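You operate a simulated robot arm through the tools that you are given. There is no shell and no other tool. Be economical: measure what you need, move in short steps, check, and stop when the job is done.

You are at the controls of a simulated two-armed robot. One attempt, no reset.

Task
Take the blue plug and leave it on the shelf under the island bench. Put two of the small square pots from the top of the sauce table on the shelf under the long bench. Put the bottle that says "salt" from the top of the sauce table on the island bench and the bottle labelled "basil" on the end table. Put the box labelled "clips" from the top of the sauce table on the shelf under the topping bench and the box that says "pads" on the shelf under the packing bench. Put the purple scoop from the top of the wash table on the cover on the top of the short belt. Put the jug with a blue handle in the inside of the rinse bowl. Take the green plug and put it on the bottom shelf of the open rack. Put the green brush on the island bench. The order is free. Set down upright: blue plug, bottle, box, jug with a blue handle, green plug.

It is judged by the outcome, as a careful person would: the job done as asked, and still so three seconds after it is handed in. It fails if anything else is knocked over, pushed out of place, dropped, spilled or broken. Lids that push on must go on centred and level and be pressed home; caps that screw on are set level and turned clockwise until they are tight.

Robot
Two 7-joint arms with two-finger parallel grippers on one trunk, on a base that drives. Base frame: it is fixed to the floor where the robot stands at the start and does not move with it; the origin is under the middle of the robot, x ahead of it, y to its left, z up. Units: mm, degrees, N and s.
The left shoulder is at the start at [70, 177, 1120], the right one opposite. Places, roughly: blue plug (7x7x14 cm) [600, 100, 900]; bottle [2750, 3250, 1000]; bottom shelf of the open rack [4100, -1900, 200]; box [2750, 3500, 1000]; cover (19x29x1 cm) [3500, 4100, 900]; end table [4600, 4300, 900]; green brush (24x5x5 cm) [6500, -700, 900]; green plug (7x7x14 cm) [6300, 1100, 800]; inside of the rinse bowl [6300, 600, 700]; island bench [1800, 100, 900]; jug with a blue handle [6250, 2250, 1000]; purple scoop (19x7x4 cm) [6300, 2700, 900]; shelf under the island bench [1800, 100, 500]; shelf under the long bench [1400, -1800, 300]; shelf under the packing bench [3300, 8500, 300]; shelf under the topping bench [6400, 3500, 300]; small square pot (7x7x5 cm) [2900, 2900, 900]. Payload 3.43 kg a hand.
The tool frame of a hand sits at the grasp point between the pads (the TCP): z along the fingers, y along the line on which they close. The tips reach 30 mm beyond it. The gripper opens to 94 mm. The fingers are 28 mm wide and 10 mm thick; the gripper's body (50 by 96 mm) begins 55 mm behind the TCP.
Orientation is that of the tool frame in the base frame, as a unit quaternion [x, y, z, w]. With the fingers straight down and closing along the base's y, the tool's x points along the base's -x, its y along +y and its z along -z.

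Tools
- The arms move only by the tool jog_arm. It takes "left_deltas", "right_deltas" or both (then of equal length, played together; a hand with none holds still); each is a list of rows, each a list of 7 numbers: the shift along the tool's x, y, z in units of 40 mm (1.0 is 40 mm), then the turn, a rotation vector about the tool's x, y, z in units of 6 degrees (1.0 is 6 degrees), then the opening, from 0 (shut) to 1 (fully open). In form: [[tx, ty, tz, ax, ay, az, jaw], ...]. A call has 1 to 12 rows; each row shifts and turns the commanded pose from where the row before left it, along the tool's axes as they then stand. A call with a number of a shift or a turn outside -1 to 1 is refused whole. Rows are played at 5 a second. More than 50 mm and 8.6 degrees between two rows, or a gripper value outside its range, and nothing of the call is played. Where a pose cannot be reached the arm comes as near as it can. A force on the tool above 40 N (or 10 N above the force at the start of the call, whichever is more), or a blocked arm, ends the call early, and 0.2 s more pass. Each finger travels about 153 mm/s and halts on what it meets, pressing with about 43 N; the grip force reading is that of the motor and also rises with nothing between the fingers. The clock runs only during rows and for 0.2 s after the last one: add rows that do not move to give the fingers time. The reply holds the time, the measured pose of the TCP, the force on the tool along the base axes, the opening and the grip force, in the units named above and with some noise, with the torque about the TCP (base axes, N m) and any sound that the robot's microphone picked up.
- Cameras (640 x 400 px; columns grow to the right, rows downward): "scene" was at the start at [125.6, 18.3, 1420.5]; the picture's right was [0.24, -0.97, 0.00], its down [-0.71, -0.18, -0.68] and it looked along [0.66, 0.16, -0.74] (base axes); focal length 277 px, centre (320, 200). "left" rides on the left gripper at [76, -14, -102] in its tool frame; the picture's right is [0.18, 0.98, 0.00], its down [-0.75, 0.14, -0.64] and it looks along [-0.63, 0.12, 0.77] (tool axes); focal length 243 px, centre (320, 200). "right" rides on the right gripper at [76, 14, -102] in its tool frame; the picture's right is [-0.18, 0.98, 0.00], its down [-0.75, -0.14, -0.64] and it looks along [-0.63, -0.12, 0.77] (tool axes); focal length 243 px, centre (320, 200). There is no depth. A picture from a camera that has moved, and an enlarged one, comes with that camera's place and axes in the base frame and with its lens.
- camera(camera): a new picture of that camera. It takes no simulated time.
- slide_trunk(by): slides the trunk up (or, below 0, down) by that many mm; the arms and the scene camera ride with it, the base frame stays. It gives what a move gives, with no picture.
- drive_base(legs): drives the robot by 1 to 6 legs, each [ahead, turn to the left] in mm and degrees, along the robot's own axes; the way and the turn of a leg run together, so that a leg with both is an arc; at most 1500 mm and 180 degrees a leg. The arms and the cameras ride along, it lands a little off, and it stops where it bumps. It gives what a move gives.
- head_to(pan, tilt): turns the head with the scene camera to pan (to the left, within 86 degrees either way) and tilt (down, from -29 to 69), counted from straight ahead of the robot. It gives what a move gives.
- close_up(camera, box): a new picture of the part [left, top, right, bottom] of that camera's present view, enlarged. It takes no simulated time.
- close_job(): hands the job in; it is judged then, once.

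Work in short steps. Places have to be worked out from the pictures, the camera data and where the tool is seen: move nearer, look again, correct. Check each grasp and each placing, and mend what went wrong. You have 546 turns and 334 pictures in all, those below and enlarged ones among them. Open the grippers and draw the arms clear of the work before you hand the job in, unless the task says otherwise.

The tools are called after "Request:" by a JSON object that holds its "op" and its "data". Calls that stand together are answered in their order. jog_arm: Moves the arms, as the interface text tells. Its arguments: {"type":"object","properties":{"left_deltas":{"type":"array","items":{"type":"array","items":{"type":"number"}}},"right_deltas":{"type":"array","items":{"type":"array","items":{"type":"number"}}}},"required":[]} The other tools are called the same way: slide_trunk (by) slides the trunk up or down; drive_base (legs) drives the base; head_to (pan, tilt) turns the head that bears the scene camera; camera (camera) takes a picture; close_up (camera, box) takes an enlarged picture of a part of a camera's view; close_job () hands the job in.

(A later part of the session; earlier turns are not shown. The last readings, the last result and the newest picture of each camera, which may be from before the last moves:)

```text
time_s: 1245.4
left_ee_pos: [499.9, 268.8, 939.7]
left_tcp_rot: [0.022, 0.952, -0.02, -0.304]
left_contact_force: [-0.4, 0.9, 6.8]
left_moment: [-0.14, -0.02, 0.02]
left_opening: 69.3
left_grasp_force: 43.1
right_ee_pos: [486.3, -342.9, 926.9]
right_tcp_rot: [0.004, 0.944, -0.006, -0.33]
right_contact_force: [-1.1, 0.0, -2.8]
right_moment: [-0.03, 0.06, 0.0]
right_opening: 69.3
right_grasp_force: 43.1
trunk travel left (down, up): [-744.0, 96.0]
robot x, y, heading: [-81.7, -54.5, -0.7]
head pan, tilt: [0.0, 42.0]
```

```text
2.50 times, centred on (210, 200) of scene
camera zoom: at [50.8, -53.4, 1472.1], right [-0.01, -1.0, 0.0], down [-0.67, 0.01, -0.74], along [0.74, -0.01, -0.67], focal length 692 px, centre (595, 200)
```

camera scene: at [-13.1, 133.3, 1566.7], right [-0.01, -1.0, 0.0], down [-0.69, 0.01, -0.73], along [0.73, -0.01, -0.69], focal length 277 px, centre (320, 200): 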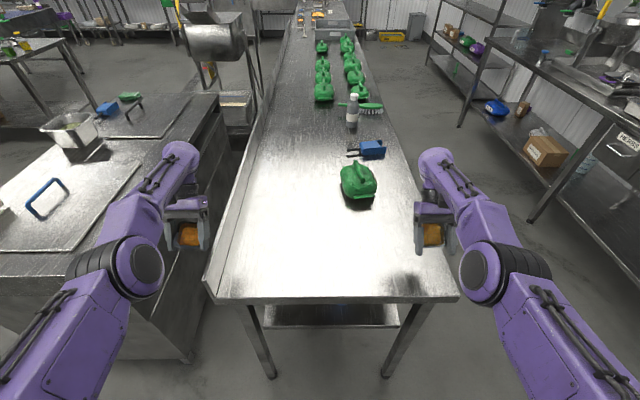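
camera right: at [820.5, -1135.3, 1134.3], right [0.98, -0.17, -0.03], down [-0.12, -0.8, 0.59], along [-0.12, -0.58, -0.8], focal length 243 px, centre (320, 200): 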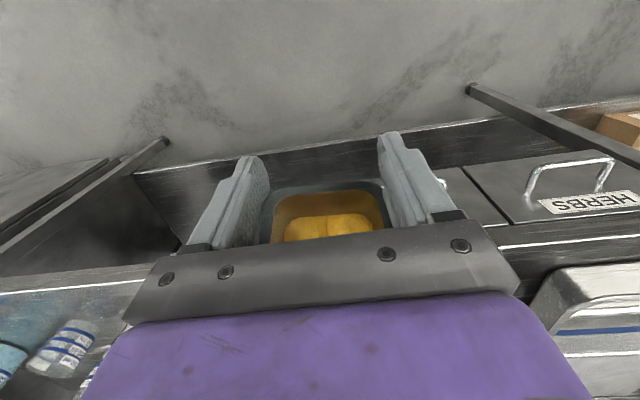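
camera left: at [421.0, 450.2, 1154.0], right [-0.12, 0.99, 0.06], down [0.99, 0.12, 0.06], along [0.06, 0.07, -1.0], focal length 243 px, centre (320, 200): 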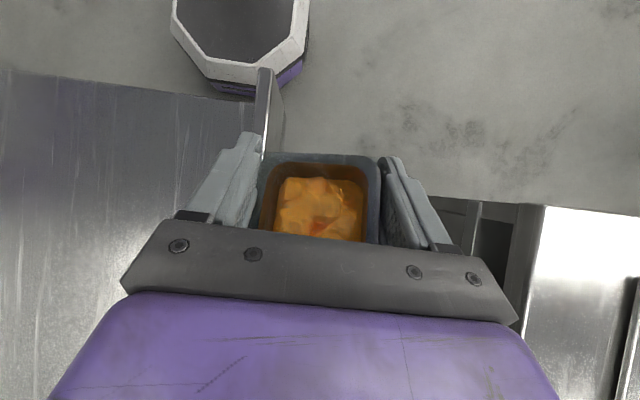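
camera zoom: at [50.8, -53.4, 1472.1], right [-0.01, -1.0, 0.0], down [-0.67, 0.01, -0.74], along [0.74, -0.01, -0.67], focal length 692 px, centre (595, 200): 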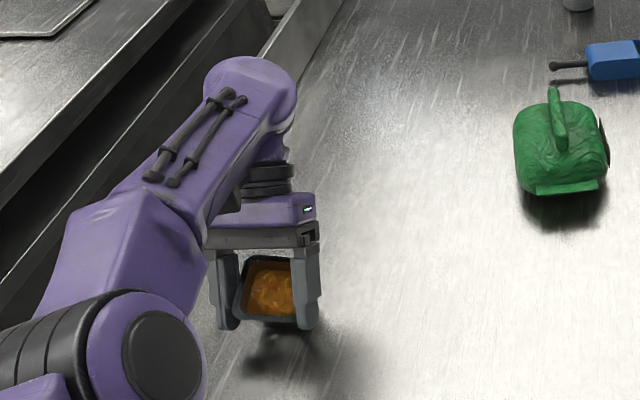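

Contact. I loosen the left grip gently so the pot settles, then open.

Request:
{"op": "jog_arm", "data": {"left_deltas": [[0, 0, 0, 0, 0, 0, 0.76], [0, 0, 0, 0, 0, 0, 0.78], [0, 0, 0, 0, 0, 0, 0.8], [0, 0, 0, 0, 0, 0, 0.85], [0, 0, 0, 0, 0, 0, 0.9], [0, 0, 0, 0, 0, 0, 1], [0, 0, 0, 0, 0, 0, 1]]}}

Request:
{"op": "close_up", "data": {"camera": "scene", "box": [130, 120, 290, 280]}}

```text
time_s: 1247.0
left_ee_pos: [499.3, 268.8, 938.3]
left_tcp_rot: [0.022, 0.952, -0.02, -0.305]
left_contact_force: [0.2, -0.5, -0.6]
left_moment: [0.01, -0.03, -0.04]
left_opening: 94.0
left_grasp_force: 0.1
right_ee_pos: [486.6, -341.7, 927.3]
right_tcp_rot: [0.003, 0.944, -0.007, -0.331]
right_contact_force: [0.2, -0.2, -1.0]
right_moment: [-0.02, 0.11, 0.0]
right_opening: 69.5
right_grasp_force: 42.7
trunk travel left (down, up): [-744.0, 96.0]
robot x, y, heading: [-84.6, -49.6, -0.6]
head pan, tilt: [0.0, 42.0]
```

```text
2.50 times, centred on (210, 200) of scene
camera zoom: at [51.9, -52.9, 1471.8], right [-0.01, -1.0, 0.0], down [-0.67, 0.01, -0.74], along [0.74, -0.01, -0.67], focal length 692 px, centre (595, 200)
```

zoom: 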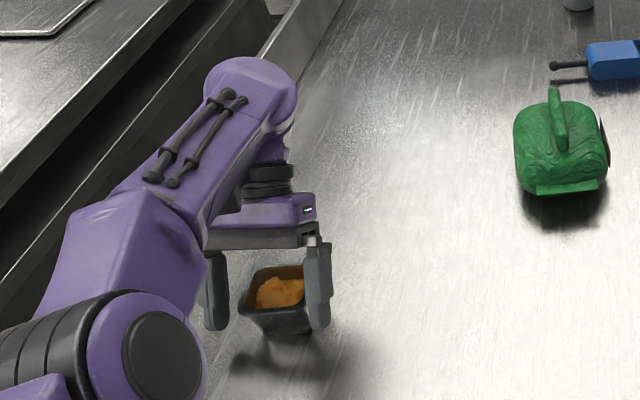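

The orange pot stands upright on the bench. I raise the trunk and shift the robot left so the right pot comes over the bench.

Request:
{"op": "slide_trunk", "data": {"by": 94}}

Request:
{"op": "drive_base", "data": {"legs": [[-165, 0], [0, 90], [185, 0], [0, -90]]}}

Request:
{"op": "jog_arm", "data": {"left_deltas": [[0, 0, 0, 0, -1, 0, 1], [0, 0, 0, 0, -1, 0, 1], [0, 0, 0, 0, -1, 0, 1], [0, 0, 0, 0, -1, 0, 1], [0, 0, 0, 0, -1, 0, 1], [0, 0, 0, 0, -1, 0, 1], [0, 0, -0.5, 0, 0, 0, 1], [0, 0, -0.8, 0, 0, 0, 1], [0, 0, -0.8, 0, 0, 0, 1]]}}

Request:
{"op": "close_up", "data": {"camera": "scene", "box": [180, 120, 500, 320]}}

```text
time_s: 1248.2
left_ee_pos: [500.8, 268.2, 1031.0]
left_tcp_rot: [0.023, 0.952, -0.019, -0.305]
left_contact_force: [0.3, -0.1, 0.0]
left_moment: [-0.01, 0.01, 0.02]
left_opening: 94.0
left_grasp_force: 0.1
right_ee_pos: [487.2, -342.4, 1021.4]
right_tcp_rot: [0.003, 0.944, -0.007, -0.331]
right_contact_force: [0.0, 0.5, -1.1]
right_moment: [0.0, 0.08, 0.03]
right_opening: 69.6
right_grasp_force: 42.7
trunk travel left (down, up): [-838.0, 2.0]
robot x, y, heading: [-83.6, -53.3, -0.7]
head pan, tilt: [0.0, 42.0]
```

```text
time_s: 1258.4
left_ee_pos: [337.2, 456.2, 1032.5]
left_tcp_rot: [0.022, 0.952, -0.02, -0.304]
left_contact_force: [0.0, -0.6, -0.5]
left_moment: [-0.02, 0.01, 0.0]
left_opening: 94.0
left_grasp_force: 0.1
right_ee_pos: [324.9, -155.5, 1021.7]
right_tcp_rot: [0.003, 0.944, -0.006, -0.331]
right_contact_force: [0.1, 0.4, -1.7]
right_moment: [0.01, 0.08, -0.02]
right_opening: 70.0
right_grasp_force: 42.9
trunk travel left (down, up): [-838.0, 2.0]
robot x, y, heading: [-243.9, 138.6, -0.6]
head pan, tilt: [0.0, 42.0]
```

```text
time_s: 1260.4
left_ee_pos: [445.2, 474.2, 1107.7]
left_tcp_rot: [0.015, 1.0, -0.026, 0.004]
left_contact_force: [-0.8, -0.8, 0.1]
left_moment: [-0.01, -0.02, 0.0]
left_opening: 93.8
left_grasp_force: 0.1
left hand out of reach, approached as far as the arm can: row 1, 2, 3, 4, 5, 6
right_ee_pos: [324.7, -155.1, 1020.2]
right_tcp_rot: [0.003, 0.944, -0.006, -0.329]
right_contact_force: [0.2, 0.0, -1.9]
right_moment: [0.0, 0.02, 0.01]
right_opening: 69.9
right_grasp_force: 42.7
trunk travel left (down, up): [-838.0, 2.0]
robot x, y, heading: [-238.1, 134.0, -0.6]
head pan, tilt: [0.0, 42.0]
```

```text
2.00 times, centred on (340, 220) of scene
camera zoom: at [-111.2, 133.3, 1565.9], right [-0.01, -1.0, 0.0], down [-0.67, 0.01, -0.74], along [0.74, -0.01, -0.67], focal length 553 px, centre (280, 160)
```

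zoom: 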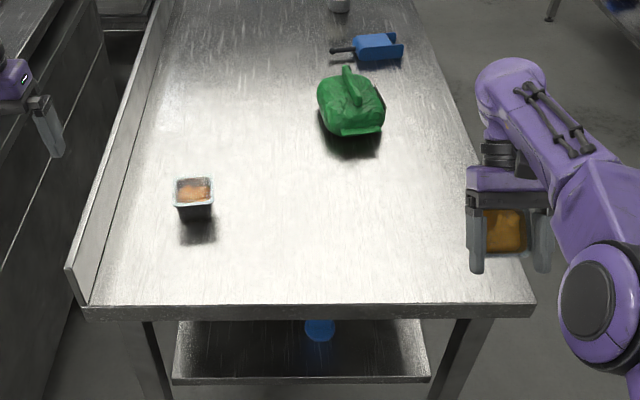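

Now the right pot: I drive forward 165 mm, lower, and view its tilt with the wrist camera.

Request:
{"op": "drive_base", "data": {"legs": [[165, 0]]}}

Request:
{"op": "slide_trunk", "data": {"by": -70}}

Request:
{"op": "camera", "data": {"camera": "right"}}

```text
time_s: 1261.9
left_ee_pos: [606.7, 475.9, 1108.9]
left_tcp_rot: [0.013, 1.0, -0.025, 0.005]
left_contact_force: [-0.4, 0.1, -0.3]
left_moment: [0.03, -0.02, -0.01]
left_opening: 93.9
left_grasp_force: 0.1
right_ee_pos: [489.3, -154.5, 1022.2]
right_tcp_rot: [0.002, 0.944, -0.006, -0.329]
right_contact_force: [-0.3, -0.5, -1.5]
right_moment: [0.01, 0.02, -0.01]
right_opening: 69.6
right_grasp_force: 43.1
trunk travel left (down, up): [-838.0, 2.0]
robot x, y, heading: [-75.6, 132.1, -0.2]
head pan, tilt: [0.0, 42.0]
```

```text
time_s: 1263.0
left_ee_pos: [609.9, 476.0, 1038.2]
left_tcp_rot: [0.014, 1.0, -0.026, 0.005]
left_contact_force: [0.5, 0.9, 0.2]
left_moment: [-0.02, -0.01, -0.02]
left_opening: 94.2
left_grasp_force: 0.0
right_ee_pos: [490.5, -155.6, 951.0]
right_tcp_rot: [0.001, 0.944, -0.006, -0.33]
right_contact_force: [0.3, -0.7, -1.4]
right_moment: [-0.02, 0.02, 0.01]
right_opening: 69.8
right_grasp_force: 42.9
trunk travel left (down, up): [-768.0, 72.0]
robot x, y, heading: [-75.1, 133.5, -0.3]
head pan, tilt: [0.0, 42.0]
```

```text
47 pictures are left
camera right: at [495.5, -138.0, 1079.5], right [0.14, 0.98, -0.13], down [0.99, -0.14, 0.03], along [0.02, -0.13, -0.99], focal length 243 px, centre (320, 200)
```

right: 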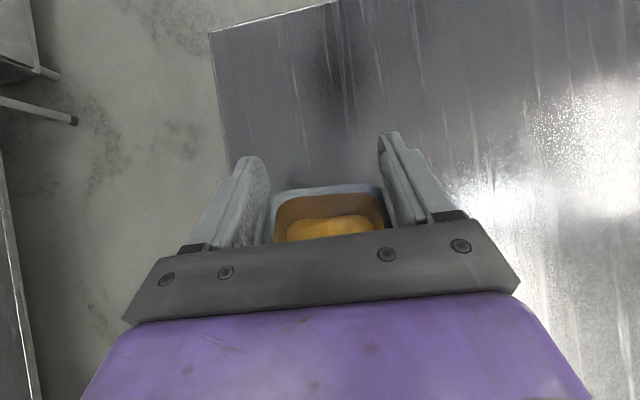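

Tilt is only ~20°. I lower in small steps to contact.

Request:
{"op": "slide_trunk", "data": {"by": -8}}

Request:
{"op": "slide_trunk", "data": {"by": -6}}

Request:
{"op": "slide_trunk", "data": {"by": -6}}

Request:
{"op": "slide_trunk", "data": {"by": -5}}

```text
time_s: 1263.5
left_ee_pos: [610.8, 477.3, 1028.1]
left_tcp_rot: [0.013, 1.0, -0.025, 0.004]
left_contact_force: [1.2, 0.1, -1.0]
left_moment: [0.01, 0.02, -0.03]
left_opening: 94.0
left_grasp_force: 0.0
right_ee_pos: [491.4, -154.5, 942.8]
right_tcp_rot: [0.001, 0.944, -0.007, -0.33]
right_contact_force: [-0.8, -0.1, -1.8]
right_moment: [0.02, 0.04, 0.02]
right_opening: 70.0
right_grasp_force: 42.3
trunk travel left (down, up): [-760.0, 80.0]
robot x, y, heading: [-80.9, 136.1, -0.2]
head pan, tilt: [0.0, 42.0]
```

```text
time_s: 1264.1
left_ee_pos: [610.8, 476.0, 1023.0]
left_tcp_rot: [0.013, 1.0, -0.025, 0.004]
left_contact_force: [-0.5, 0.7, -0.3]
left_moment: [-0.03, 0.02, 0.02]
left_opening: 94.3
left_grasp_force: 0.1
right_ee_pos: [491.4, -153.4, 936.8]
right_tcp_rot: [0.001, 0.944, -0.006, -0.331]
right_contact_force: [-0.5, 0.3, -1.4]
right_moment: [0.02, 0.05, -0.04]
right_opening: 69.6
right_grasp_force: 42.9
trunk travel left (down, up): [-754.0, 86.0]
robot x, y, heading: [-77.1, 134.0, -0.4]
head pan, tilt: [0.0, 42.0]
```

```text
time_s: 1264.6
left_ee_pos: [608.9, 476.5, 1017.3]
left_tcp_rot: [0.013, 1.0, -0.026, 0.004]
left_contact_force: [0.7, -0.1, 0.1]
left_moment: [-0.02, 0.0, -0.01]
left_opening: 94.3
left_grasp_force: 0.1
right_ee_pos: [490.9, -154.1, 931.5]
right_tcp_rot: [0.001, 0.944, -0.008, -0.329]
right_contact_force: [-0.4, -0.7, -0.8]
right_moment: [0.05, -0.01, 0.0]
right_opening: 69.9
right_grasp_force: 42.4
trunk travel left (down, up): [-748.0, 92.0]
robot x, y, heading: [-76.9, 133.6, -0.3]
head pan, tilt: [0.0, 42.0]
```

```text
time_s: 1265.2
left_ee_pos: [607.2, 476.4, 1013.4]
left_tcp_rot: [0.014, 1.0, -0.027, 0.005]
left_contact_force: [0.4, -0.4, -0.2]
left_moment: [0.0, 0.0, 0.03]
left_opening: 93.9
left_grasp_force: 0.1
right_ee_pos: [490.9, -154.1, 930.1]
right_tcp_rot: [0.003, 0.945, -0.007, -0.326]
right_contact_force: [6.9, -4.8, 28.9]
right_moment: [0.5, -1.48, -0.32]
right_opening: 69.7
right_grasp_force: 43.2
trunk travel left (down, up): [-743.0, 97.0]
robot x, y, heading: [-79.4, 133.6, -0.4]
head pan, tilt: [0.0, 42.0]
```

Request:
{"op": "slide_trunk", "data": {"by": 3}}

Request:
{"op": "jog_arm", "data": {"right_deltas": [[0, 0, 0, 0, 0, 0, 0.76], [0, 0, 0, 0, 0, 0, 0.78], [0, 0, 0, 0, 0, 0, 0.8], [0, 0, 0, 0, 0, 0, 0.85], [0, 0, 0, 0, 0, 0, 0.9], [0, 0, 0, 0, 0, 0, 1], [0, 0, 0, 0, 0, 0, 1]]}}

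Request:
{"op": "slide_trunk", "data": {"by": 95}}

Request:
{"op": "camera", "data": {"camera": "scene"}}

```text
time_s: 1265.7
left_ee_pos: [609.0, 476.7, 1016.6]
left_tcp_rot: [0.012, 1.0, -0.025, 0.005]
left_contact_force: [0.4, 0.0, 1.3]
left_moment: [0.01, 0.03, -0.01]
left_opening: 93.9
left_grasp_force: 0.0
right_ee_pos: [491.0, -154.8, 930.7]
right_tcp_rot: [0.002, 0.944, -0.007, -0.329]
right_contact_force: [7.3, -4.1, 22.0]
right_moment: [0.37, -1.27, -0.31]
right_opening: 69.7
right_grasp_force: 43.0
trunk travel left (down, up): [-746.0, 94.0]
robot x, y, heading: [-76.4, 131.6, -0.1]
head pan, tilt: [0.0, 42.0]
```

```text
time_s: 1267.3
left_ee_pos: [609.1, 475.5, 1016.0]
left_tcp_rot: [0.013, 1.0, -0.025, 0.004]
left_contact_force: [0.1, 0.2, -0.4]
left_moment: [-0.04, 0.03, -0.01]
left_opening: 94.1
left_grasp_force: 0.0
right_ee_pos: [491.8, -156.0, 928.5]
right_tcp_rot: [0.001, 0.944, -0.007, -0.331]
right_contact_force: [0.3, 0.3, 0.1]
right_moment: [0.0, -0.02, 0.01]
right_opening: 94.0
right_grasp_force: 0.0
trunk travel left (down, up): [-746.0, 94.0]
robot x, y, heading: [-79.8, 133.7, -0.3]
head pan, tilt: [0.0, 42.0]
```

```text
time_s: 1268.6
left_ee_pos: [611.3, 476.2, 1110.0]
left_tcp_rot: [0.014, 1.0, -0.026, 0.004]
left_contact_force: [0.2, -0.8, 0.6]
left_moment: [0.0, 0.01, 0.0]
left_opening: 94.2
left_grasp_force: 0.1
right_ee_pos: [491.4, -154.2, 1023.6]
right_tcp_rot: [0.002, 0.944, -0.006, -0.331]
right_contact_force: [-0.7, -0.5, 0.0]
right_moment: [-0.01, 0.01, -0.02]
right_opening: 94.0
right_grasp_force: 0.1
trunk travel left (down, up): [-840.0, 0.0]
robot x, y, heading: [-75.3, 134.7, -0.2]
head pan, tilt: [0.0, 42.0]
```

```text
46 pictures are left
camera scene: at [54.4, 132.8, 1568.1], right [-0.01, -1.0, 0.0], down [-0.67, 0.0, -0.74], along [0.74, 0.0, -0.67], focal length 277 px, centre (320, 200)
```

scene: 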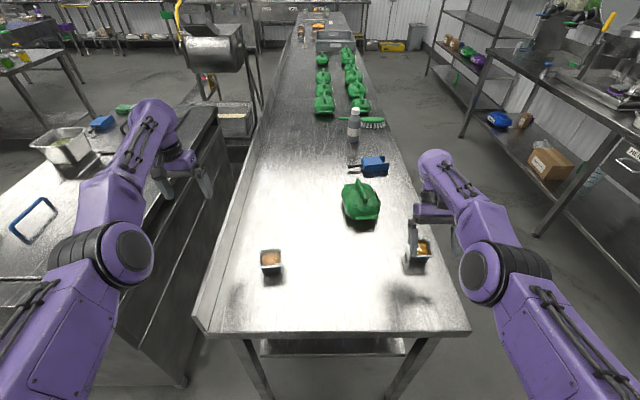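

Both pots stand upright. I back up, turn both hands to the 40° attitude again and align the robot (y≈57) so both can be regripped together.

Request:
{"op": "drive_base", "data": {"legs": [[-175, 0], [0, -90], [78, 0], [0, 90]]}}

Request:
{"op": "jog_arm", "data": {"right_deltas": [[0, 0, 0, 0, -1, 0, 1], [0, 0, 0, 0, -1, 0, 1], [0, 0, 0, 0, -1, 0, 1], [0, 0, 0, 0, -1, 0, 1], [0, 0, 0, 0, -1, 0, 1], [0, 0, -0.5, 0, -1, 0, 1], [0, 0, -0.5, 0, -1, 0, 1], [0, 0, -0.5, 0, -1, 0, 1], [0, 0, 0, 0, -1, 0, 1], [0, 0, 0, 0, -1, 0, 1], [0, 0, 0, 0, -1, 0, 1], [0, 0, 0, 0, -1, 0, 1]], "left_deltas": [[0, -0.5, 0, 0, -0.5, 0, 1], [0, -0.5, 0, 0, -0.5, 0, 1], [0, -0.5, 0, 0, -0.5, 0, 1], [0, -0.5, 0, 0, -0.5, 0, 1], [0, -0.5, 0, 0, -0.6, 0, 1], [0, -0.5, 0, 0, -0.6, 0, 1], [0, -0.5, 0, 0, -0.6, 0, 1], [0, -0.5, 0, 0, -0.6, 0, 1], [0, 0, 0, 0, -0.6, 0, 1], [0, 0, 0, 0, -0.6, 0, 1], [0, 0, 0, 0, -0.6, 0, 1], [0, 0, 0, 0, -0.6, 0, 1]]}}

Request:
{"op": "jog_arm", "data": {"right_deltas": [[0, 0, 0, 0, -1, 0, 1], [0, 0, 0, 0, 0, 0, 1]]}}

Request:
{"op": "camera", "data": {"camera": "left"}}

Request:
{"op": "camera", "data": {"camera": "right"}}

```text
time_s: 1278.3
left_ee_pos: [428.1, 412.5, 1110.5]
left_tcp_rot: [0.002, 1.0, -0.026, 0.004]
left_contact_force: [0.1, 0.6, 0.2]
left_moment: [0.01, 0.0, -0.01]
left_opening: 93.9
left_grasp_force: 0.0
right_ee_pos: [323.7, -220.0, 1022.2]
right_tcp_rot: [-0.01, 0.944, -0.01, -0.33]
right_contact_force: [0.5, 0.6, 0.2]
right_moment: [-0.02, -0.03, -0.01]
right_opening: 94.1
right_grasp_force: 0.1
trunk travel left (down, up): [-840.0, 0.0]
robot x, y, heading: [-253.1, 56.3, 0.9]
head pan, tilt: [0.0, 42.0]
```

```text
time_s: 1280.9
left_ee_pos: [563.7, 257.2, 1124.1]
left_tcp_rot: [-0.006, 0.936, -0.024, 0.352]
left_contact_force: [-0.2, -0.4, 0.7]
left_moment: [0.0, 0.01, 0.04]
left_opening: 94.0
left_grasp_force: 0.2
left hand out of reach, approached as far as the arm can: row 1, 2, 3, 4, 5, 6, 7, 8, 9, 10, 11, 12
right_ee_pos: [550.5, -232.7, 1070.1]
right_tcp_rot: [-0.012, 0.958, -0.003, 0.288]
right_contact_force: [-0.3, 0.6, 0.8]
right_moment: [0.02, 0.01, 0.02]
right_opening: 93.9
right_grasp_force: 0.0
right hand out of reach, approached as far as the arm can: row 1, 2, 3, 4, 5, 6, 7, 8, 9, 10, 11, 12
trunk travel left (down, up): [-840.0, 0.0]
robot x, y, heading: [-249.3, 54.4, 0.9]
head pan, tilt: [0.0, 42.0]
```

```text
time_s: 1281.5
left_ee_pos: [563.0, 255.7, 1125.0]
left_tcp_rot: [-0.007, 0.936, -0.024, 0.351]
left_contact_force: [0.0, -0.1, 0.0]
left_moment: [0.01, 0.01, -0.02]
left_opening: 94.2
left_grasp_force: 0.2
right_ee_pos: [565.9, -233.6, 1068.2]
right_tcp_rot: [-0.013, 0.941, -0.002, 0.338]
right_contact_force: [0.2, -0.1, -0.2]
right_moment: [0.03, 0.01, 0.01]
right_opening: 94.1
right_grasp_force: 0.2
right hand out of reach, approached as far as the arm can: row 1
trunk travel left (down, up): [-840.0, 0.0]
robot x, y, heading: [-250.8, 56.9, 1.0]
head pan, tilt: [0.0, 42.0]
```

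```text
45 pictures are left
camera left: at [438.4, 244.3, 1152.6], right [-0.13, 0.98, -0.17], down [0.15, 0.19, 0.97], along [0.98, 0.1, -0.17], focal length 243 px, centre (320, 200)
```

left: 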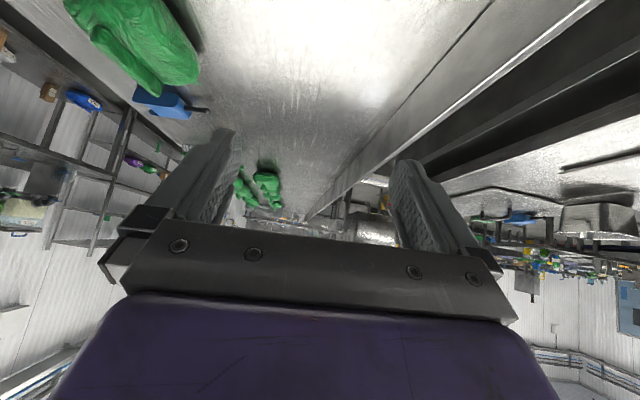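

```text
44 pictures are left
camera right: at [441.0, -220.2, 1099.0], right [0.12, 0.99, 0.1], down [0.18, -0.12, 0.98], along [0.98, -0.1, -0.19], focal length 243 px, centre (320, 200)
```

right: 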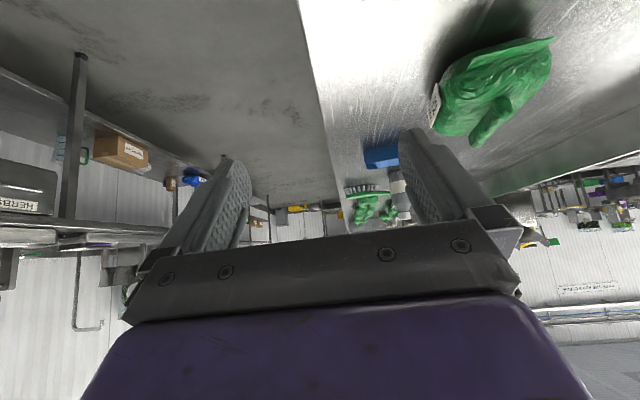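

I back up 230 mm so both pots come into the wrist views.

Request:
{"op": "drive_base", "data": {"legs": [[-230, 0]]}}

Request:
{"op": "camera", "data": {"camera": "left"}}

Request:
{"op": "camera", "data": {"camera": "right"}}

```text
time_s: 1283.2
left_ee_pos: [339.1, 253.5, 1122.7]
left_tcp_rot: [-0.006, 0.936, -0.024, 0.351]
left_contact_force: [0.5, -0.2, 0.1]
left_moment: [0.0, 0.0, -0.01]
left_opening: 94.2
left_grasp_force: 0.1
right_ee_pos: [339.4, -235.4, 1066.4]
right_tcp_rot: [-0.013, 0.941, -0.002, 0.337]
right_contact_force: [0.3, -0.7, 0.1]
right_moment: [-0.01, -0.01, 0.03]
right_opening: 93.8
right_grasp_force: 0.1
trunk travel left (down, up): [-840.0, 0.0]
robot x, y, heading: [-478.5, 54.4, 0.7]
head pan, tilt: [0.0, 42.0]
```

```text
43 pictures are left
camera left: at [213.6, 241.1, 1150.9], right [-0.13, 0.98, -0.17], down [0.15, 0.19, 0.97], along [0.98, 0.11, -0.17], focal length 243 px, centre (320, 200)
```

left: 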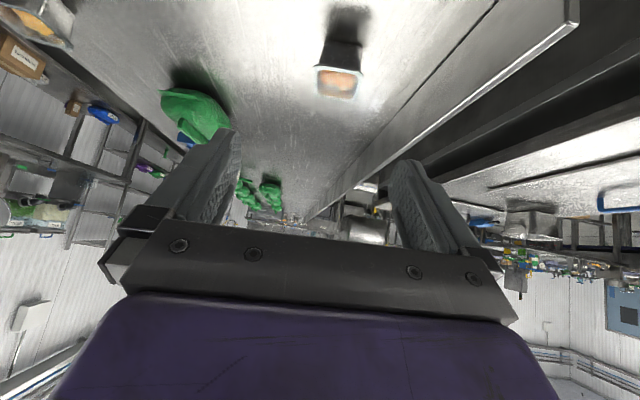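

```text
42 pictures are left
camera right: at [216.2, -223.3, 1097.4], right [0.12, 0.99, 0.1], down [0.18, -0.13, 0.98], along [0.98, -0.1, -0.19], focal length 243 px, centre (320, 200)
```

right: 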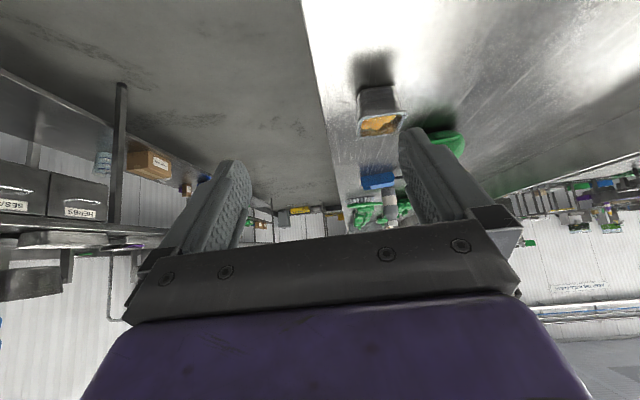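

Orange ≈(517,271), yellow ≈(545,−158). I align both hands laterally and in height for a straight-in approach.

Request:
{"op": "jog_arm", "data": {"left_deltas": [[0.32, 0.15, 0.37, 0, 0, 0, 1], [0.32, 0.15, 0.37, 0, 0, 0, 1], [0.33, 0.14, 0.36, 0, 0, 0, 1], [0, 0, 0, 0, 0, 0, 1]], "right_deltas": [[-0.18, 0.64, 0.15, 0, 0, 0, 1], [-0.18, 0.64, 0.15, 0, 0, 0, 1], [-0.18, 0.65, 0.15, 0, 0, 0, 1], [0, 0, 0, 0, 0, 0, 1]]}}

Request:
{"op": "drive_base", "data": {"legs": [[-60, 0]]}}

Request:
{"op": "slide_trunk", "data": {"by": -138}}

Request:
{"op": "camera", "data": {"camera": "left"}}

Request:
{"op": "camera", "data": {"camera": "right"}}

```text
time_s: 1284.2
left_ee_pos: [336.4, 269.2, 1064.6]
left_tcp_rot: [-0.006, 0.936, -0.025, 0.352]
left_contact_force: [-0.3, -0.2, 0.4]
left_moment: [0.03, 0.0, 0.0]
left_opening: 94.0
left_grasp_force: 0.1
right_ee_pos: [339.0, -160.4, 1066.0]
right_tcp_rot: [-0.013, 0.941, -0.003, 0.338]
right_contact_force: [-0.1, 0.0, -0.5]
right_moment: [0.03, 0.03, 0.0]
right_opening: 94.3
right_grasp_force: 0.0
right hand out of reach, approached as far as the arm can: row 1, 2, 3
trunk travel left (down, up): [-840.0, 0.0]
robot x, y, heading: [-479.3, 52.8, 0.9]
head pan, tilt: [0.0, 42.0]
```

```text
time_s: 1285.2
left_ee_pos: [288.8, 267.5, 1057.9]
left_tcp_rot: [-0.007, 0.938, -0.024, 0.346]
left_contact_force: [-0.4, -0.1, 0.2]
left_moment: [-0.04, 0.03, 0.02]
left_opening: 94.0
left_grasp_force: 0.1
right_ee_pos: [291.8, -160.9, 1058.0]
right_tcp_rot: [-0.014, 0.943, -0.001, 0.333]
right_contact_force: [0.2, -0.3, -1.4]
right_moment: [-0.01, -0.01, 0.0]
right_opening: 94.1
right_grasp_force: 0.0
trunk travel left (down, up): [-840.0, 0.0]
robot x, y, heading: [-535.4, 50.8, 0.8]
head pan, tilt: [0.0, 42.0]
```

```text
time_s: 1286.9
left_ee_pos: [278.4, 266.2, 927.6]
left_tcp_rot: [-0.007, 0.936, -0.024, 0.351]
left_contact_force: [0.8, -0.4, -0.9]
left_moment: [-0.01, 0.04, 0.01]
left_opening: 94.1
left_grasp_force: 0.1
right_ee_pos: [280.8, -160.9, 927.9]
right_tcp_rot: [-0.013, 0.941, -0.002, 0.337]
right_contact_force: [1.0, 0.8, 0.4]
right_moment: [-0.03, -0.02, 0.02]
right_opening: 94.1
right_grasp_force: 0.2
trunk travel left (down, up): [-702.0, 138.0]
robot x, y, heading: [-537.4, 52.1, 0.9]
head pan, tilt: [0.0, 42.0]
```

```text
41 pictures are left
camera left: at [152.0, 254.7, 955.6], right [-0.13, 0.98, -0.17], down [0.15, 0.19, 0.97], along [0.98, 0.1, -0.17], focal length 243 px, centre (320, 200)
```

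left: 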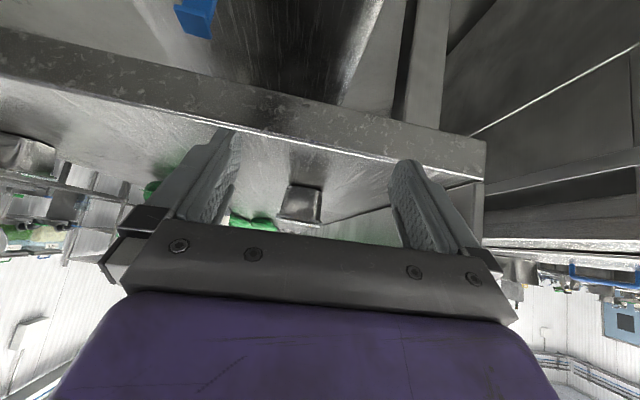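

```text
40 pictures are left
camera right: at [156.5, -148.3, 959.5], right [0.12, 0.99, 0.1], down [0.18, -0.13, 0.98], along [0.98, -0.1, -0.19], focal length 243 px, centre (320, 200)
```

right: 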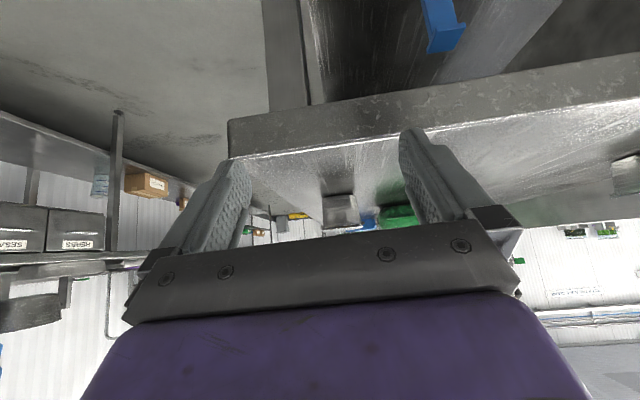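

Both pots are centred between the respective fingers. I drive straight in 248 mm.

Request:
{"op": "drive_base", "data": {"legs": [[160, 0]]}}

Request:
{"op": "drive_base", "data": {"legs": [[88, 0]]}}

Request:
{"op": "camera", "data": {"camera": "left"}}

Request:
{"op": "camera", "data": {"camera": "right"}}

```text
time_s: 1288.3
left_ee_pos: [437.2, 270.1, 929.4]
left_tcp_rot: [-0.006, 0.936, -0.024, 0.352]
left_contact_force: [0.3, -0.4, -0.2]
left_moment: [0.0, -0.02, 0.0]
left_opening: 94.0
left_grasp_force: 0.0
right_ee_pos: [438.7, -158.1, 929.6]
right_tcp_rot: [-0.013, 0.941, -0.001, 0.337]
right_contact_force: [-0.3, -0.3, -0.5]
right_moment: [0.03, -0.01, -0.01]
right_opening: 94.3
right_grasp_force: 0.1
trunk travel left (down, up): [-702.0, 138.0]
robot x, y, heading: [-377.1, 55.5, 0.9]
head pan, tilt: [0.0, 42.0]
```

```text
time_s: 1289.4
left_ee_pos: [519.5, 269.2, 938.6]
left_tcp_rot: [-0.006, 0.934, -0.024, 0.357]
left_contact_force: [-0.7, -0.2, 0.7]
left_moment: [-0.02, 0.01, 0.01]
left_opening: 94.2
left_grasp_force: 0.0
right_ee_pos: [522.8, -158.1, 939.5]
right_tcp_rot: [-0.013, 0.939, -0.002, 0.343]
right_contact_force: [-1.1, 0.5, 1.1]
right_moment: [-0.01, 0.04, 0.01]
right_opening: 94.0
right_grasp_force: 0.1
trunk travel left (down, up): [-702.0, 138.0]
robot x, y, heading: [-288.7, 57.2, 0.9]
head pan, tilt: [0.0, 42.0]
```

```text
39 pictures are left
camera left: at [393.5, 258.3, 964.2], right [-0.13, 0.98, -0.17], down [0.13, 0.19, 0.97], along [0.98, 0.1, -0.16], focal length 243 px, centre (320, 200)
```

left: 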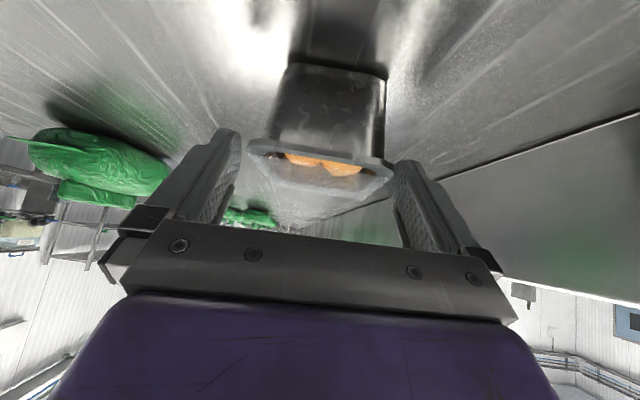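

```text
38 pictures are left
camera right: at [398.1, -143.9, 968.6], right [0.12, 0.99, 0.11], down [0.17, -0.13, 0.98], along [0.98, -0.1, -0.18], focal length 243 px, centre (320, 200)
```

right: 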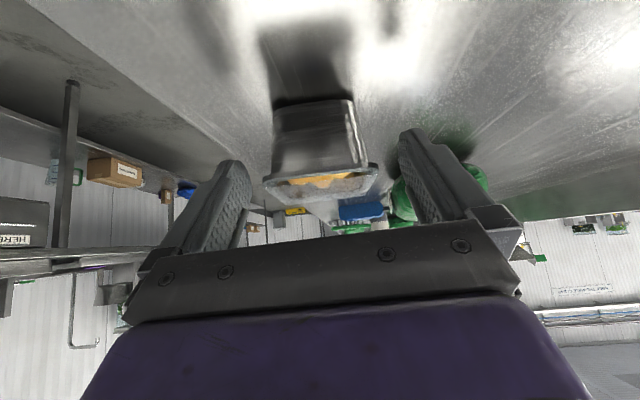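

I lower 14 mm, nudge forward 8 mm, and close both grippers.

Request:
{"op": "slide_trunk", "data": {"by": -14}}

Request:
{"op": "drive_base", "data": {"legs": [[9, 0]]}}

Request:
{"op": "jog_arm", "data": {"left_deltas": [[0, 0, 0, 0, 0, 0, 0.85], [0, 0, 0, 0, 0, 0, 0.65], [0, 0, 0, 0, 0, 0, 0], [0, 0, 0, 0, 0, 0, 0], [0, 0, 0, 0, 0, 0, 0]], "right_deltas": [[0, 0, 0, 0, 0, 0, 0.85], [0, 0, 0, 0, 0, 0, 0.65], [0, 0, 0, 0, 0, 0, 0], [0, 0, 0, 0, 0, 0, 0], [0, 0, 0, 0, 0, 0, 0]]}}

Request:
{"op": "slide_trunk", "data": {"by": 60}}

Request:
{"op": "camera", "data": {"camera": "scene"}}

```text
time_s: 1290.0
left_ee_pos: [524.1, 270.3, 919.9]
left_tcp_rot: [-0.007, 0.935, -0.024, 0.355]
left_contact_force: [-0.1, 0.6, 0.8]
left_moment: [-0.02, -0.03, 0.02]
left_opening: 94.0
left_grasp_force: 0.1
right_ee_pos: [528.1, -156.7, 920.8]
right_tcp_rot: [-0.013, 0.941, -0.002, 0.339]
right_contact_force: [-0.2, -0.1, 0.7]
right_moment: [0.01, -0.04, 0.01]
right_opening: 94.1
right_grasp_force: 0.1
trunk travel left (down, up): [-688.0, 152.0]
robot x, y, heading: [-290.1, 56.4, 0.8]
head pan, tilt: [0.0, 42.0]
```

```text
time_s: 1290.7
left_ee_pos: [534.8, 271.1, 917.7]
left_tcp_rot: [-0.006, 0.935, -0.024, 0.354]
left_contact_force: [0.3, 0.3, 0.0]
left_moment: [0.01, -0.01, 0.02]
left_opening: 93.9
left_grasp_force: 0.1
right_ee_pos: [536.8, -157.1, 919.9]
right_tcp_rot: [-0.014, 0.94, -0.001, 0.34]
right_contact_force: [0.5, -0.1, 0.3]
right_moment: [0.03, 0.0, -0.02]
right_opening: 94.2
right_grasp_force: 0.1
trunk travel left (down, up): [-688.0, 152.0]
robot x, y, heading: [-285.5, 53.8, 0.9]
head pan, tilt: [0.0, 42.0]
```

```text
time_s: 1291.9
left_ee_pos: [536.2, 270.5, 917.7]
left_tcp_rot: [-0.006, 0.935, -0.024, 0.353]
left_contact_force: [-0.4, -0.2, -0.1]
left_moment: [-0.01, 0.05, 0.0]
left_opening: 72.7
left_grasp_force: 43.0
right_ee_pos: [538.5, -156.2, 917.4]
right_tcp_rot: [-0.013, 0.941, -0.001, 0.339]
right_contact_force: [0.1, -0.1, -0.2]
right_moment: [0.0, 0.0, 0.02]
right_opening: 72.8
right_grasp_force: 42.9
trunk travel left (down, up): [-688.0, 152.0]
robot x, y, heading: [-282.4, 55.2, 1.0]
head pan, tilt: [0.0, 42.0]
```

```text
time_s: 1292.9
left_ee_pos: [535.3, 270.0, 977.0]
left_tcp_rot: [-0.006, 0.935, -0.024, 0.353]
left_contact_force: [-0.8, 0.6, -0.4]
left_moment: [-0.01, -0.04, 0.01]
left_opening: 72.5
left_grasp_force: 42.7
right_ee_pos: [537.5, -155.5, 978.1]
right_tcp_rot: [-0.012, 0.941, -0.002, 0.338]
right_contact_force: [0.2, -0.1, -1.3]
right_moment: [-0.01, 0.02, 0.01]
right_opening: 72.8
right_grasp_force: 42.7
trunk travel left (down, up): [-748.0, 92.0]
robot x, y, heading: [-282.6, 54.5, 0.6]
head pan, tilt: [0.0, 42.0]
```

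```text
37 pictures are left
camera scene: at [-147.8, 57.2, 1476.0], right [0.02, -1.0, 0.0], down [-0.67, -0.01, -0.74], along [0.74, 0.01, -0.67], focal length 277 px, centre (320, 200)
```

scene: 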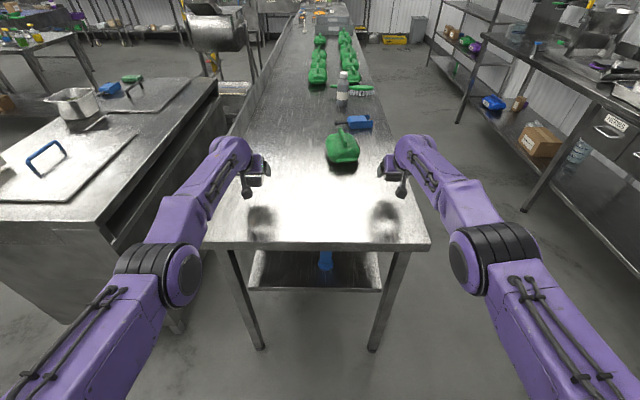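

Both pots regripped level. I retract the arms a bit, raise the trunk and drive to the long bench again.

Request:
{"op": "jog_arm", "data": {"left_deltas": [[0.75, 0, -0.66, 0, 0, 0, 0], [0.75, 0, -0.66, 0, 0, 0, 0], [0.75, 0, -0.66, 0, 0, 0, 0], [0, 0, 0, 0, 0, 0, 0]], "right_deltas": [[0.75, 0, -0.66, 0, 0, 0, 0], [0.75, 0, -0.66, 0, 0, 0, 0], [0.75, 0, -0.66, 0, 0, 0, 0], [0, 0, 0, 0, 0, 0, 0]]}}

Request:
{"op": "slide_trunk", "data": {"by": 90}}

Request:
{"op": "drive_base", "data": {"legs": [[-200, 0], [0, -90], [815, 0], [0, 90], [1490, 0], [0, -90]]}}

Request:
{"op": "camera", "data": {"camera": "scene"}}

```text
time_s: 1293.9
left_ee_pos: [535.3, 269.8, 976.5]
left_tcp_rot: [-0.006, 0.935, -0.025, 0.353]
left_contact_force: [0.2, 1.2, -1.2]
left_moment: [-0.01, -0.04, -0.01]
left_opening: 72.6
left_grasp_force: 42.9
left hand out of reach, approached as far as the arm can: row 1, 2, 3
right_ee_pos: [418.8, -160.5, 981.7]
right_tcp_rot: [-0.014, 0.94, -0.001, 0.341]
right_contact_force: [-0.3, -0.2, -0.6]
right_moment: [0.01, 0.03, 0.0]
right_opening: 72.7
right_grasp_force: 42.8
trunk travel left (down, up): [-748.0, 92.0]
robot x, y, heading: [-277.2, 54.8, 1.0]
head pan, tilt: [0.0, 42.0]
```

```text
time_s: 1295.2
left_ee_pos: [534.3, 269.9, 1066.0]
left_tcp_rot: [-0.007, 0.935, -0.025, 0.353]
left_contact_force: [-0.6, -1.0, -1.8]
left_moment: [-0.03, 0.0, -0.01]
left_opening: 72.5
left_grasp_force: 42.4
right_ee_pos: [419.5, -159.8, 1071.6]
right_tcp_rot: [-0.013, 0.941, -0.002, 0.338]
right_contact_force: [-0.1, 0.2, -2.2]
right_moment: [0.0, 0.06, -0.01]
right_opening: 72.6
right_grasp_force: 42.9
trunk travel left (down, up): [-838.0, 2.0]
robot x, y, heading: [-281.1, 55.0, 1.0]
head pan, tilt: [0.0, 42.0]
```

```text
time_s: 1303.6
left_ee_pos: [-255.1, -1421.9, 1063.5]
left_tcp_rot: [0.666, 0.663, -0.256, 0.227]
left_contact_force: [0.6, 8.5, 1.3]
left_moment: [0.04, 0.07, -0.34]
left_opening: 72.6
left_grasp_force: 43.5
right_ee_pos: [-684.3, -1310.6, 1071.4]
right_tcp_rot: [0.656, 0.675, -0.24, 0.238]
right_contact_force: [-1.2, -0.5, -0.4]
right_moment: [0.04, -0.01, 0.04]
right_opening: 72.5
right_grasp_force: 43.0
trunk travel left (down, up): [-838.0, 2.0]
robot x, y, heading: [-467.8, -611.9, -89.0]
head pan, tilt: [0.0, 42.0]
stopped in leg 3: the force on the tool passed its limit (the readings are from after the stop); the commanded pose is now the measured one
```

```text
36 pictures are left
camera scene: at [-468.4, -745.8, 1566.3], right [-1.0, -0.02, 0.0], down [-0.01, 0.67, -0.74], along [0.01, -0.74, -0.67], focal length 277 px, centre (320, 200)
```

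scene: 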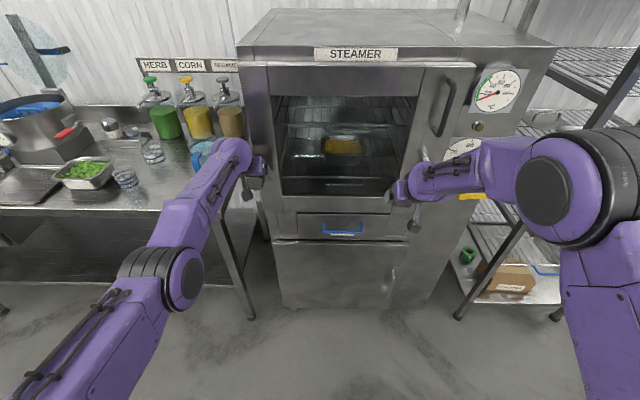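

The left hand touched the steamer lightly. I back up and retract the left arm (moving it outward as well).

Request:
{"op": "drive_base", "data": {"legs": [[-120, 0]]}}

Request:
{"op": "jog_arm", "data": {"left_deltas": [[0.4, 0.4, -0.35, 0, 0, 0, 0], [0.5, 0.4, -0.44, 0, 0, 0, 0], [0.6, 0.3, -0.53, 0, 0, 0, 0], [0.6, 0, -0.53, 0, 0, 0, 0], [0.6, 0, -0.53, 0, 0, 0, 0], [0, 0, 0, 0, 0, 0, 0]]}}

Request:
{"op": "camera", "data": {"camera": "left"}}

```text
time_s: 1304.9
left_ee_pos: [-257.0, -1313.4, 1056.8]
left_tcp_rot: [0.667, 0.664, -0.254, 0.224]
left_contact_force: [0.1, -1.3, -1.0]
left_moment: [0.05, -0.01, -0.04]
left_opening: 72.7
left_grasp_force: 42.5
right_ee_pos: [-686.0, -1200.0, 1067.7]
right_tcp_rot: [0.656, 0.676, -0.238, 0.236]
right_contact_force: [1.1, 0.1, -1.6]
right_moment: [0.02, 0.0, -0.01]
right_opening: 72.7
right_grasp_force: 43.3
trunk travel left (down, up): [-838.0, 2.0]
robot x, y, heading: [-471.0, -491.9, -88.9]
head pan, tilt: [0.0, 42.0]
```

```text
time_s: 1306.3
left_ee_pos: [-215.3, -1303.8, 1057.5]
left_tcp_rot: [0.666, 0.662, -0.257, 0.227]
left_contact_force: [0.2, 0.8, -1.1]
left_moment: [-0.01, 0.0, 0.03]
left_opening: 72.5
left_grasp_force: 43.4
left hand out of reach, approached as far as the arm can: row 1, 2, 3, 4, 5
right_ee_pos: [-687.2, -1191.7, 1073.1]
right_tcp_rot: [0.655, 0.675, -0.241, 0.239]
right_contact_force: [0.0, -0.1, -1.1]
right_moment: [0.05, 0.01, 0.0]
right_opening: 72.5
right_grasp_force: 42.7
trunk travel left (down, up): [-838.0, 2.0]
robot x, y, heading: [-470.5, -495.3, -88.8]
head pan, tilt: [0.0, 42.0]
```

```text
35 pictures are left
camera left: at [-226.0, -1179.5, 1087.8], right [0.98, 0.12, -0.16], down [0.17, -0.17, 0.97], along [0.09, -0.98, -0.19], focal length 243 px, centre (320, 200)
```

left: 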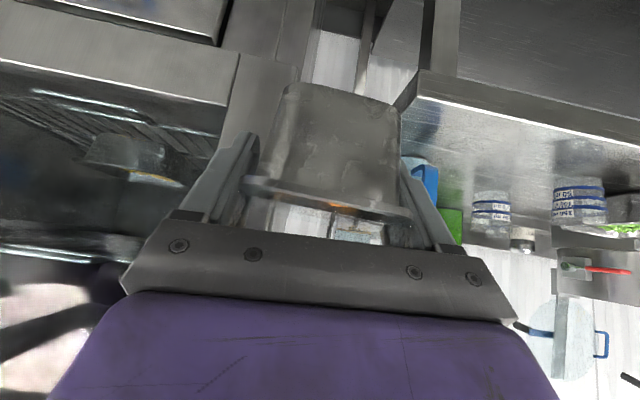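

Pot level. I try retracting the left hand along its axis (up and back).

Request:
{"op": "jog_arm", "data": {"left_deltas": [[0, 0, -0.7, 0, 0, 0, 0], [0, 0, -0.7, 0, 0, 0, 0], [0, 0, -0.7, 0, 0, 0, 0], [0.3, 0, -0.5, 0, 0, 0, 0], [0.5, 0, -0.4, 0, 0, 0, 0], [0.5, 0, 0, 0, 0, 0, 0], [0, 0, 0, 0, 0, 0, 0]]}}

```text
time_s: 1307.9
left_ee_pos: [-208.3, -1244.7, 1114.0]
left_tcp_rot: [0.666, 0.664, -0.255, 0.227]
left_contact_force: [-0.5, -0.5, -1.5]
left_moment: [0.0, -0.03, -0.01]
left_opening: 72.4
left_grasp_force: 43.6
left hand out of reach, approached as far as the arm can: row 1, 2, 3, 4
right_ee_pos: [-685.4, -1193.3, 1070.9]
right_tcp_rot: [0.656, 0.675, -0.239, 0.237]
right_contact_force: [0.6, -0.1, -2.3]
right_moment: [0.03, -0.03, 0.0]
right_opening: 72.7
right_grasp_force: 43.3
trunk travel left (down, up): [-838.0, 2.0]
robot x, y, heading: [-471.0, -495.1, -88.9]
head pan, tilt: [0.0, 42.0]
```

Request:
{"op": "jog_arm", "data": {"left_deltas": [[0.6, 0, 0, 0, 0, 0, 0], [0.7, 0, 0, 0, 0, 0, 0], [0.7, 0, -0.2, 0, 0, 0, 0], [0.7, 0, -0.4, 0, 0, 0, 0], [0.7, 0, -0.5, 0, 0, 0, 0], [0, 0, 0, 0, 0, 0, 0]]}}

```text
time_s: 1309.3
left_ee_pos: [-209.3, -1111.1, 1060.8]
left_tcp_rot: [0.665, 0.663, -0.257, 0.228]
left_contact_force: [0.4, -0.8, -1.1]
left_moment: [-0.02, 0.01, -0.01]
left_opening: 72.3
left_grasp_force: 42.9
right_ee_pos: [-685.1, -1192.3, 1072.0]
right_tcp_rot: [0.655, 0.675, -0.241, 0.239]
right_contact_force: [-0.6, -0.5, -0.8]
right_moment: [0.03, 0.02, -0.01]
right_opening: 72.5
right_grasp_force: 43.5
trunk travel left (down, up): [-838.0, 2.0]
robot x, y, heading: [-470.0, -495.8, -88.9]
head pan, tilt: [0.0, 42.0]
```

Left arm is now at fwd ≈615. I match the right arm and continue to the long bench.

Request:
{"op": "jog_arm", "data": {"right_deltas": [[0.8, 0, -0.6, 0, 0, 0, 0], [0.85, 0, -0.55, 0, 0, 0, 0], [0, 0, 0, 0, 0, 0, 0]]}}

Request:
{"op": "drive_base", "data": {"legs": [[245, 0], [0, 89], [1500, 0], [0, -90]]}}

Request:
{"op": "camera", "data": {"camera": "scene"}}

```text
time_s: 1310.1
left_ee_pos: [-207.5, -1112.6, 1059.8]
left_tcp_rot: [0.666, 0.663, -0.256, 0.226]
left_contact_force: [0.8, -0.6, -1.4]
left_moment: [0.0, 0.06, -0.02]
left_opening: 72.6
left_grasp_force: 43.2
right_ee_pos: [-688.2, -1114.0, 1064.4]
right_tcp_rot: [0.656, 0.675, -0.24, 0.239]
right_contact_force: [0.5, 0.3, -1.4]
right_moment: [0.05, -0.03, -0.01]
right_opening: 72.7
right_grasp_force: 42.9
trunk travel left (down, up): [-838.0, 2.0]
robot x, y, heading: [-469.4, -494.8, -88.9]
head pan, tilt: [0.0, 42.0]
```

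```text
time_s: 1326.5
left_ee_pos: [1289.3, -1363.9, 1062.0]
left_tcp_rot: [0.668, 0.661, -0.257, 0.226]
left_contact_force: [-0.4, -0.3, -1.6]
left_moment: [0.01, 0.04, 0.02]
left_opening: 72.3
left_grasp_force: 42.8
right_ee_pos: [808.2, -1361.7, 1066.3]
right_tcp_rot: [0.659, 0.671, -0.243, 0.237]
right_contact_force: [-0.1, 0.9, -1.7]
right_moment: [0.03, 0.01, 0.0]
right_opening: 72.2
right_grasp_force: 42.9
trunk travel left (down, up): [-838.0, 2.0]
robot x, y, heading: [1030.7, -741.0, -89.2]
head pan, tilt: [0.0, 42.0]
```

```text
34 pictures are left
camera scene: at [1030.9, -879.7, 1566.1], right [-1.0, -0.01, 0.0], down [-0.01, 0.67, -0.74], along [0.01, -0.74, -0.67], focal length 277 px, centre (320, 200)
```

scene: 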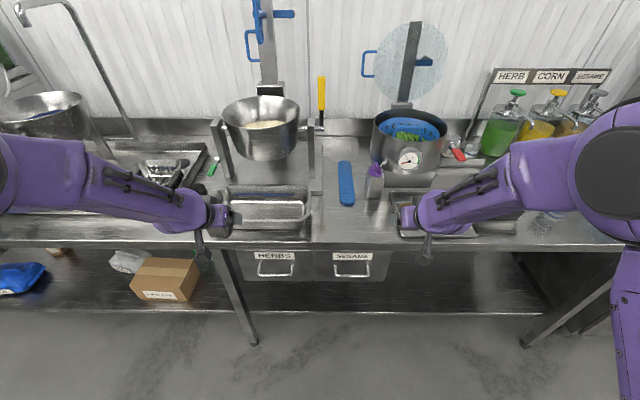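

I back up 110 mm so the pots clear the bench edge by ~100 mm, then lower the trunk in steps.

Request:
{"op": "drive_base", "data": {"legs": [[-110, 0]]}}

Request:
{"op": "slide_trunk", "data": {"by": -250}}

Request:
{"op": "camera", "data": {"camera": "scene"}}

```text
time_s: 1327.7
left_ee_pos: [1287.4, -1254.9, 1060.2]
left_tcp_rot: [0.67, 0.659, -0.257, 0.225]
left_contact_force: [-0.3, -1.3, -1.0]
left_moment: [0.03, 0.03, -0.02]
left_opening: 72.1
left_grasp_force: 42.9
right_ee_pos: [807.0, -1252.9, 1063.9]
right_tcp_rot: [0.659, 0.672, -0.241, 0.237]
right_contact_force: [-0.7, 0.3, -2.0]
right_moment: [0.0, 0.04, 0.01]
right_opening: 72.2
right_grasp_force: 42.9
trunk travel left (down, up): [-838.0, 2.0]
robot x, y, heading: [1028.5, -634.2, -89.3]
head pan, tilt: [0.0, 42.0]
```

```text
time_s: 1330.2
left_ee_pos: [1286.8, -1254.1, 811.2]
left_tcp_rot: [0.668, 0.66, -0.257, 0.228]
left_contact_force: [-0.3, -0.6, -1.2]
left_moment: [0.02, -0.04, 0.02]
left_opening: 72.2
left_grasp_force: 43.1
right_ee_pos: [806.4, -1250.8, 815.5]
right_tcp_rot: [0.659, 0.672, -0.242, 0.237]
right_contact_force: [0.5, -0.5, -0.6]
right_moment: [0.0, -0.01, 0.0]
right_opening: 72.2
right_grasp_force: 42.8
trunk travel left (down, up): [-588.0, 252.0]
robot x, y, heading: [1027.7, -636.1, -89.3]
head pan, tilt: [0.0, 42.0]
```

```text
33 pictures are left
camera scene: at [1029.4, -770.0, 1316.2], right [-1.0, -0.01, 0.0], down [-0.01, 0.67, -0.74], along [0.01, -0.74, -0.67], focal length 277 px, centre (320, 200)
```

scene: 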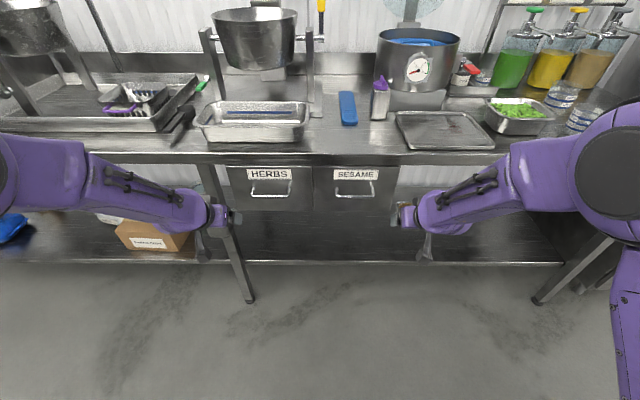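

Clear. I lower to below the drawers, then shift ~60 mm away from the left leg while moving in.

Request:
{"op": "slide_trunk", "data": {"by": -400}}

Request:
{"op": "drive_base", "data": {"legs": [[0, -20], [185, 0], [0, 20]]}}

Request:
{"op": "camera", "data": {"camera": "scene"}}

```text
time_s: 1334.1
left_ee_pos: [1287.1, -1254.5, 410.9]
left_tcp_rot: [0.669, 0.66, -0.258, 0.226]
left_contact_force: [-0.4, 0.7, -0.9]
left_moment: [-0.01, 0.03, 0.02]
left_opening: 72.4
left_grasp_force: 42.7
right_ee_pos: [806.1, -1252.1, 414.6]
right_tcp_rot: [0.658, 0.672, -0.243, 0.237]
right_contact_force: [-0.3, -0.1, -0.9]
right_moment: [0.05, -0.02, 0.01]
right_opening: 72.3
right_grasp_force: 43.0
trunk travel left (down, up): [-188.0, 652.0]
robot x, y, heading: [1025.8, -635.3, -89.6]
head pan, tilt: [0.0, 42.0]
```

```text
time_s: 1337.8
left_ee_pos: [1226.1, -1430.8, 410.0]
left_tcp_rot: [0.668, 0.661, -0.256, 0.227]
left_contact_force: [0.2, 0.1, -1.4]
left_moment: [-0.03, 0.04, 0.02]
left_opening: 72.6
left_grasp_force: 43.2
right_ee_pos: [744.9, -1427.8, 415.4]
right_tcp_rot: [0.657, 0.673, -0.242, 0.238]
right_contact_force: [-0.1, 0.4, -0.9]
right_moment: [0.03, -0.03, 0.0]
right_opening: 72.0
right_grasp_force: 42.9
trunk travel left (down, up): [-188.0, 652.0]
robot x, y, heading: [966.2, -812.4, -89.5]
head pan, tilt: [0.0, 42.0]
```

```text
32 pictures are left
camera scene: at [967.6, -946.6, 916.1], right [-1.0, -0.01, 0.0], down [-0.01, 0.67, -0.74], along [0.01, -0.74, -0.67], focal length 277 px, centre (320, 200)
```

scene: 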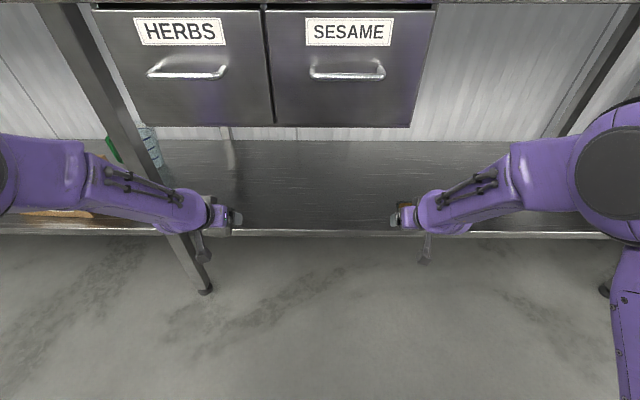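

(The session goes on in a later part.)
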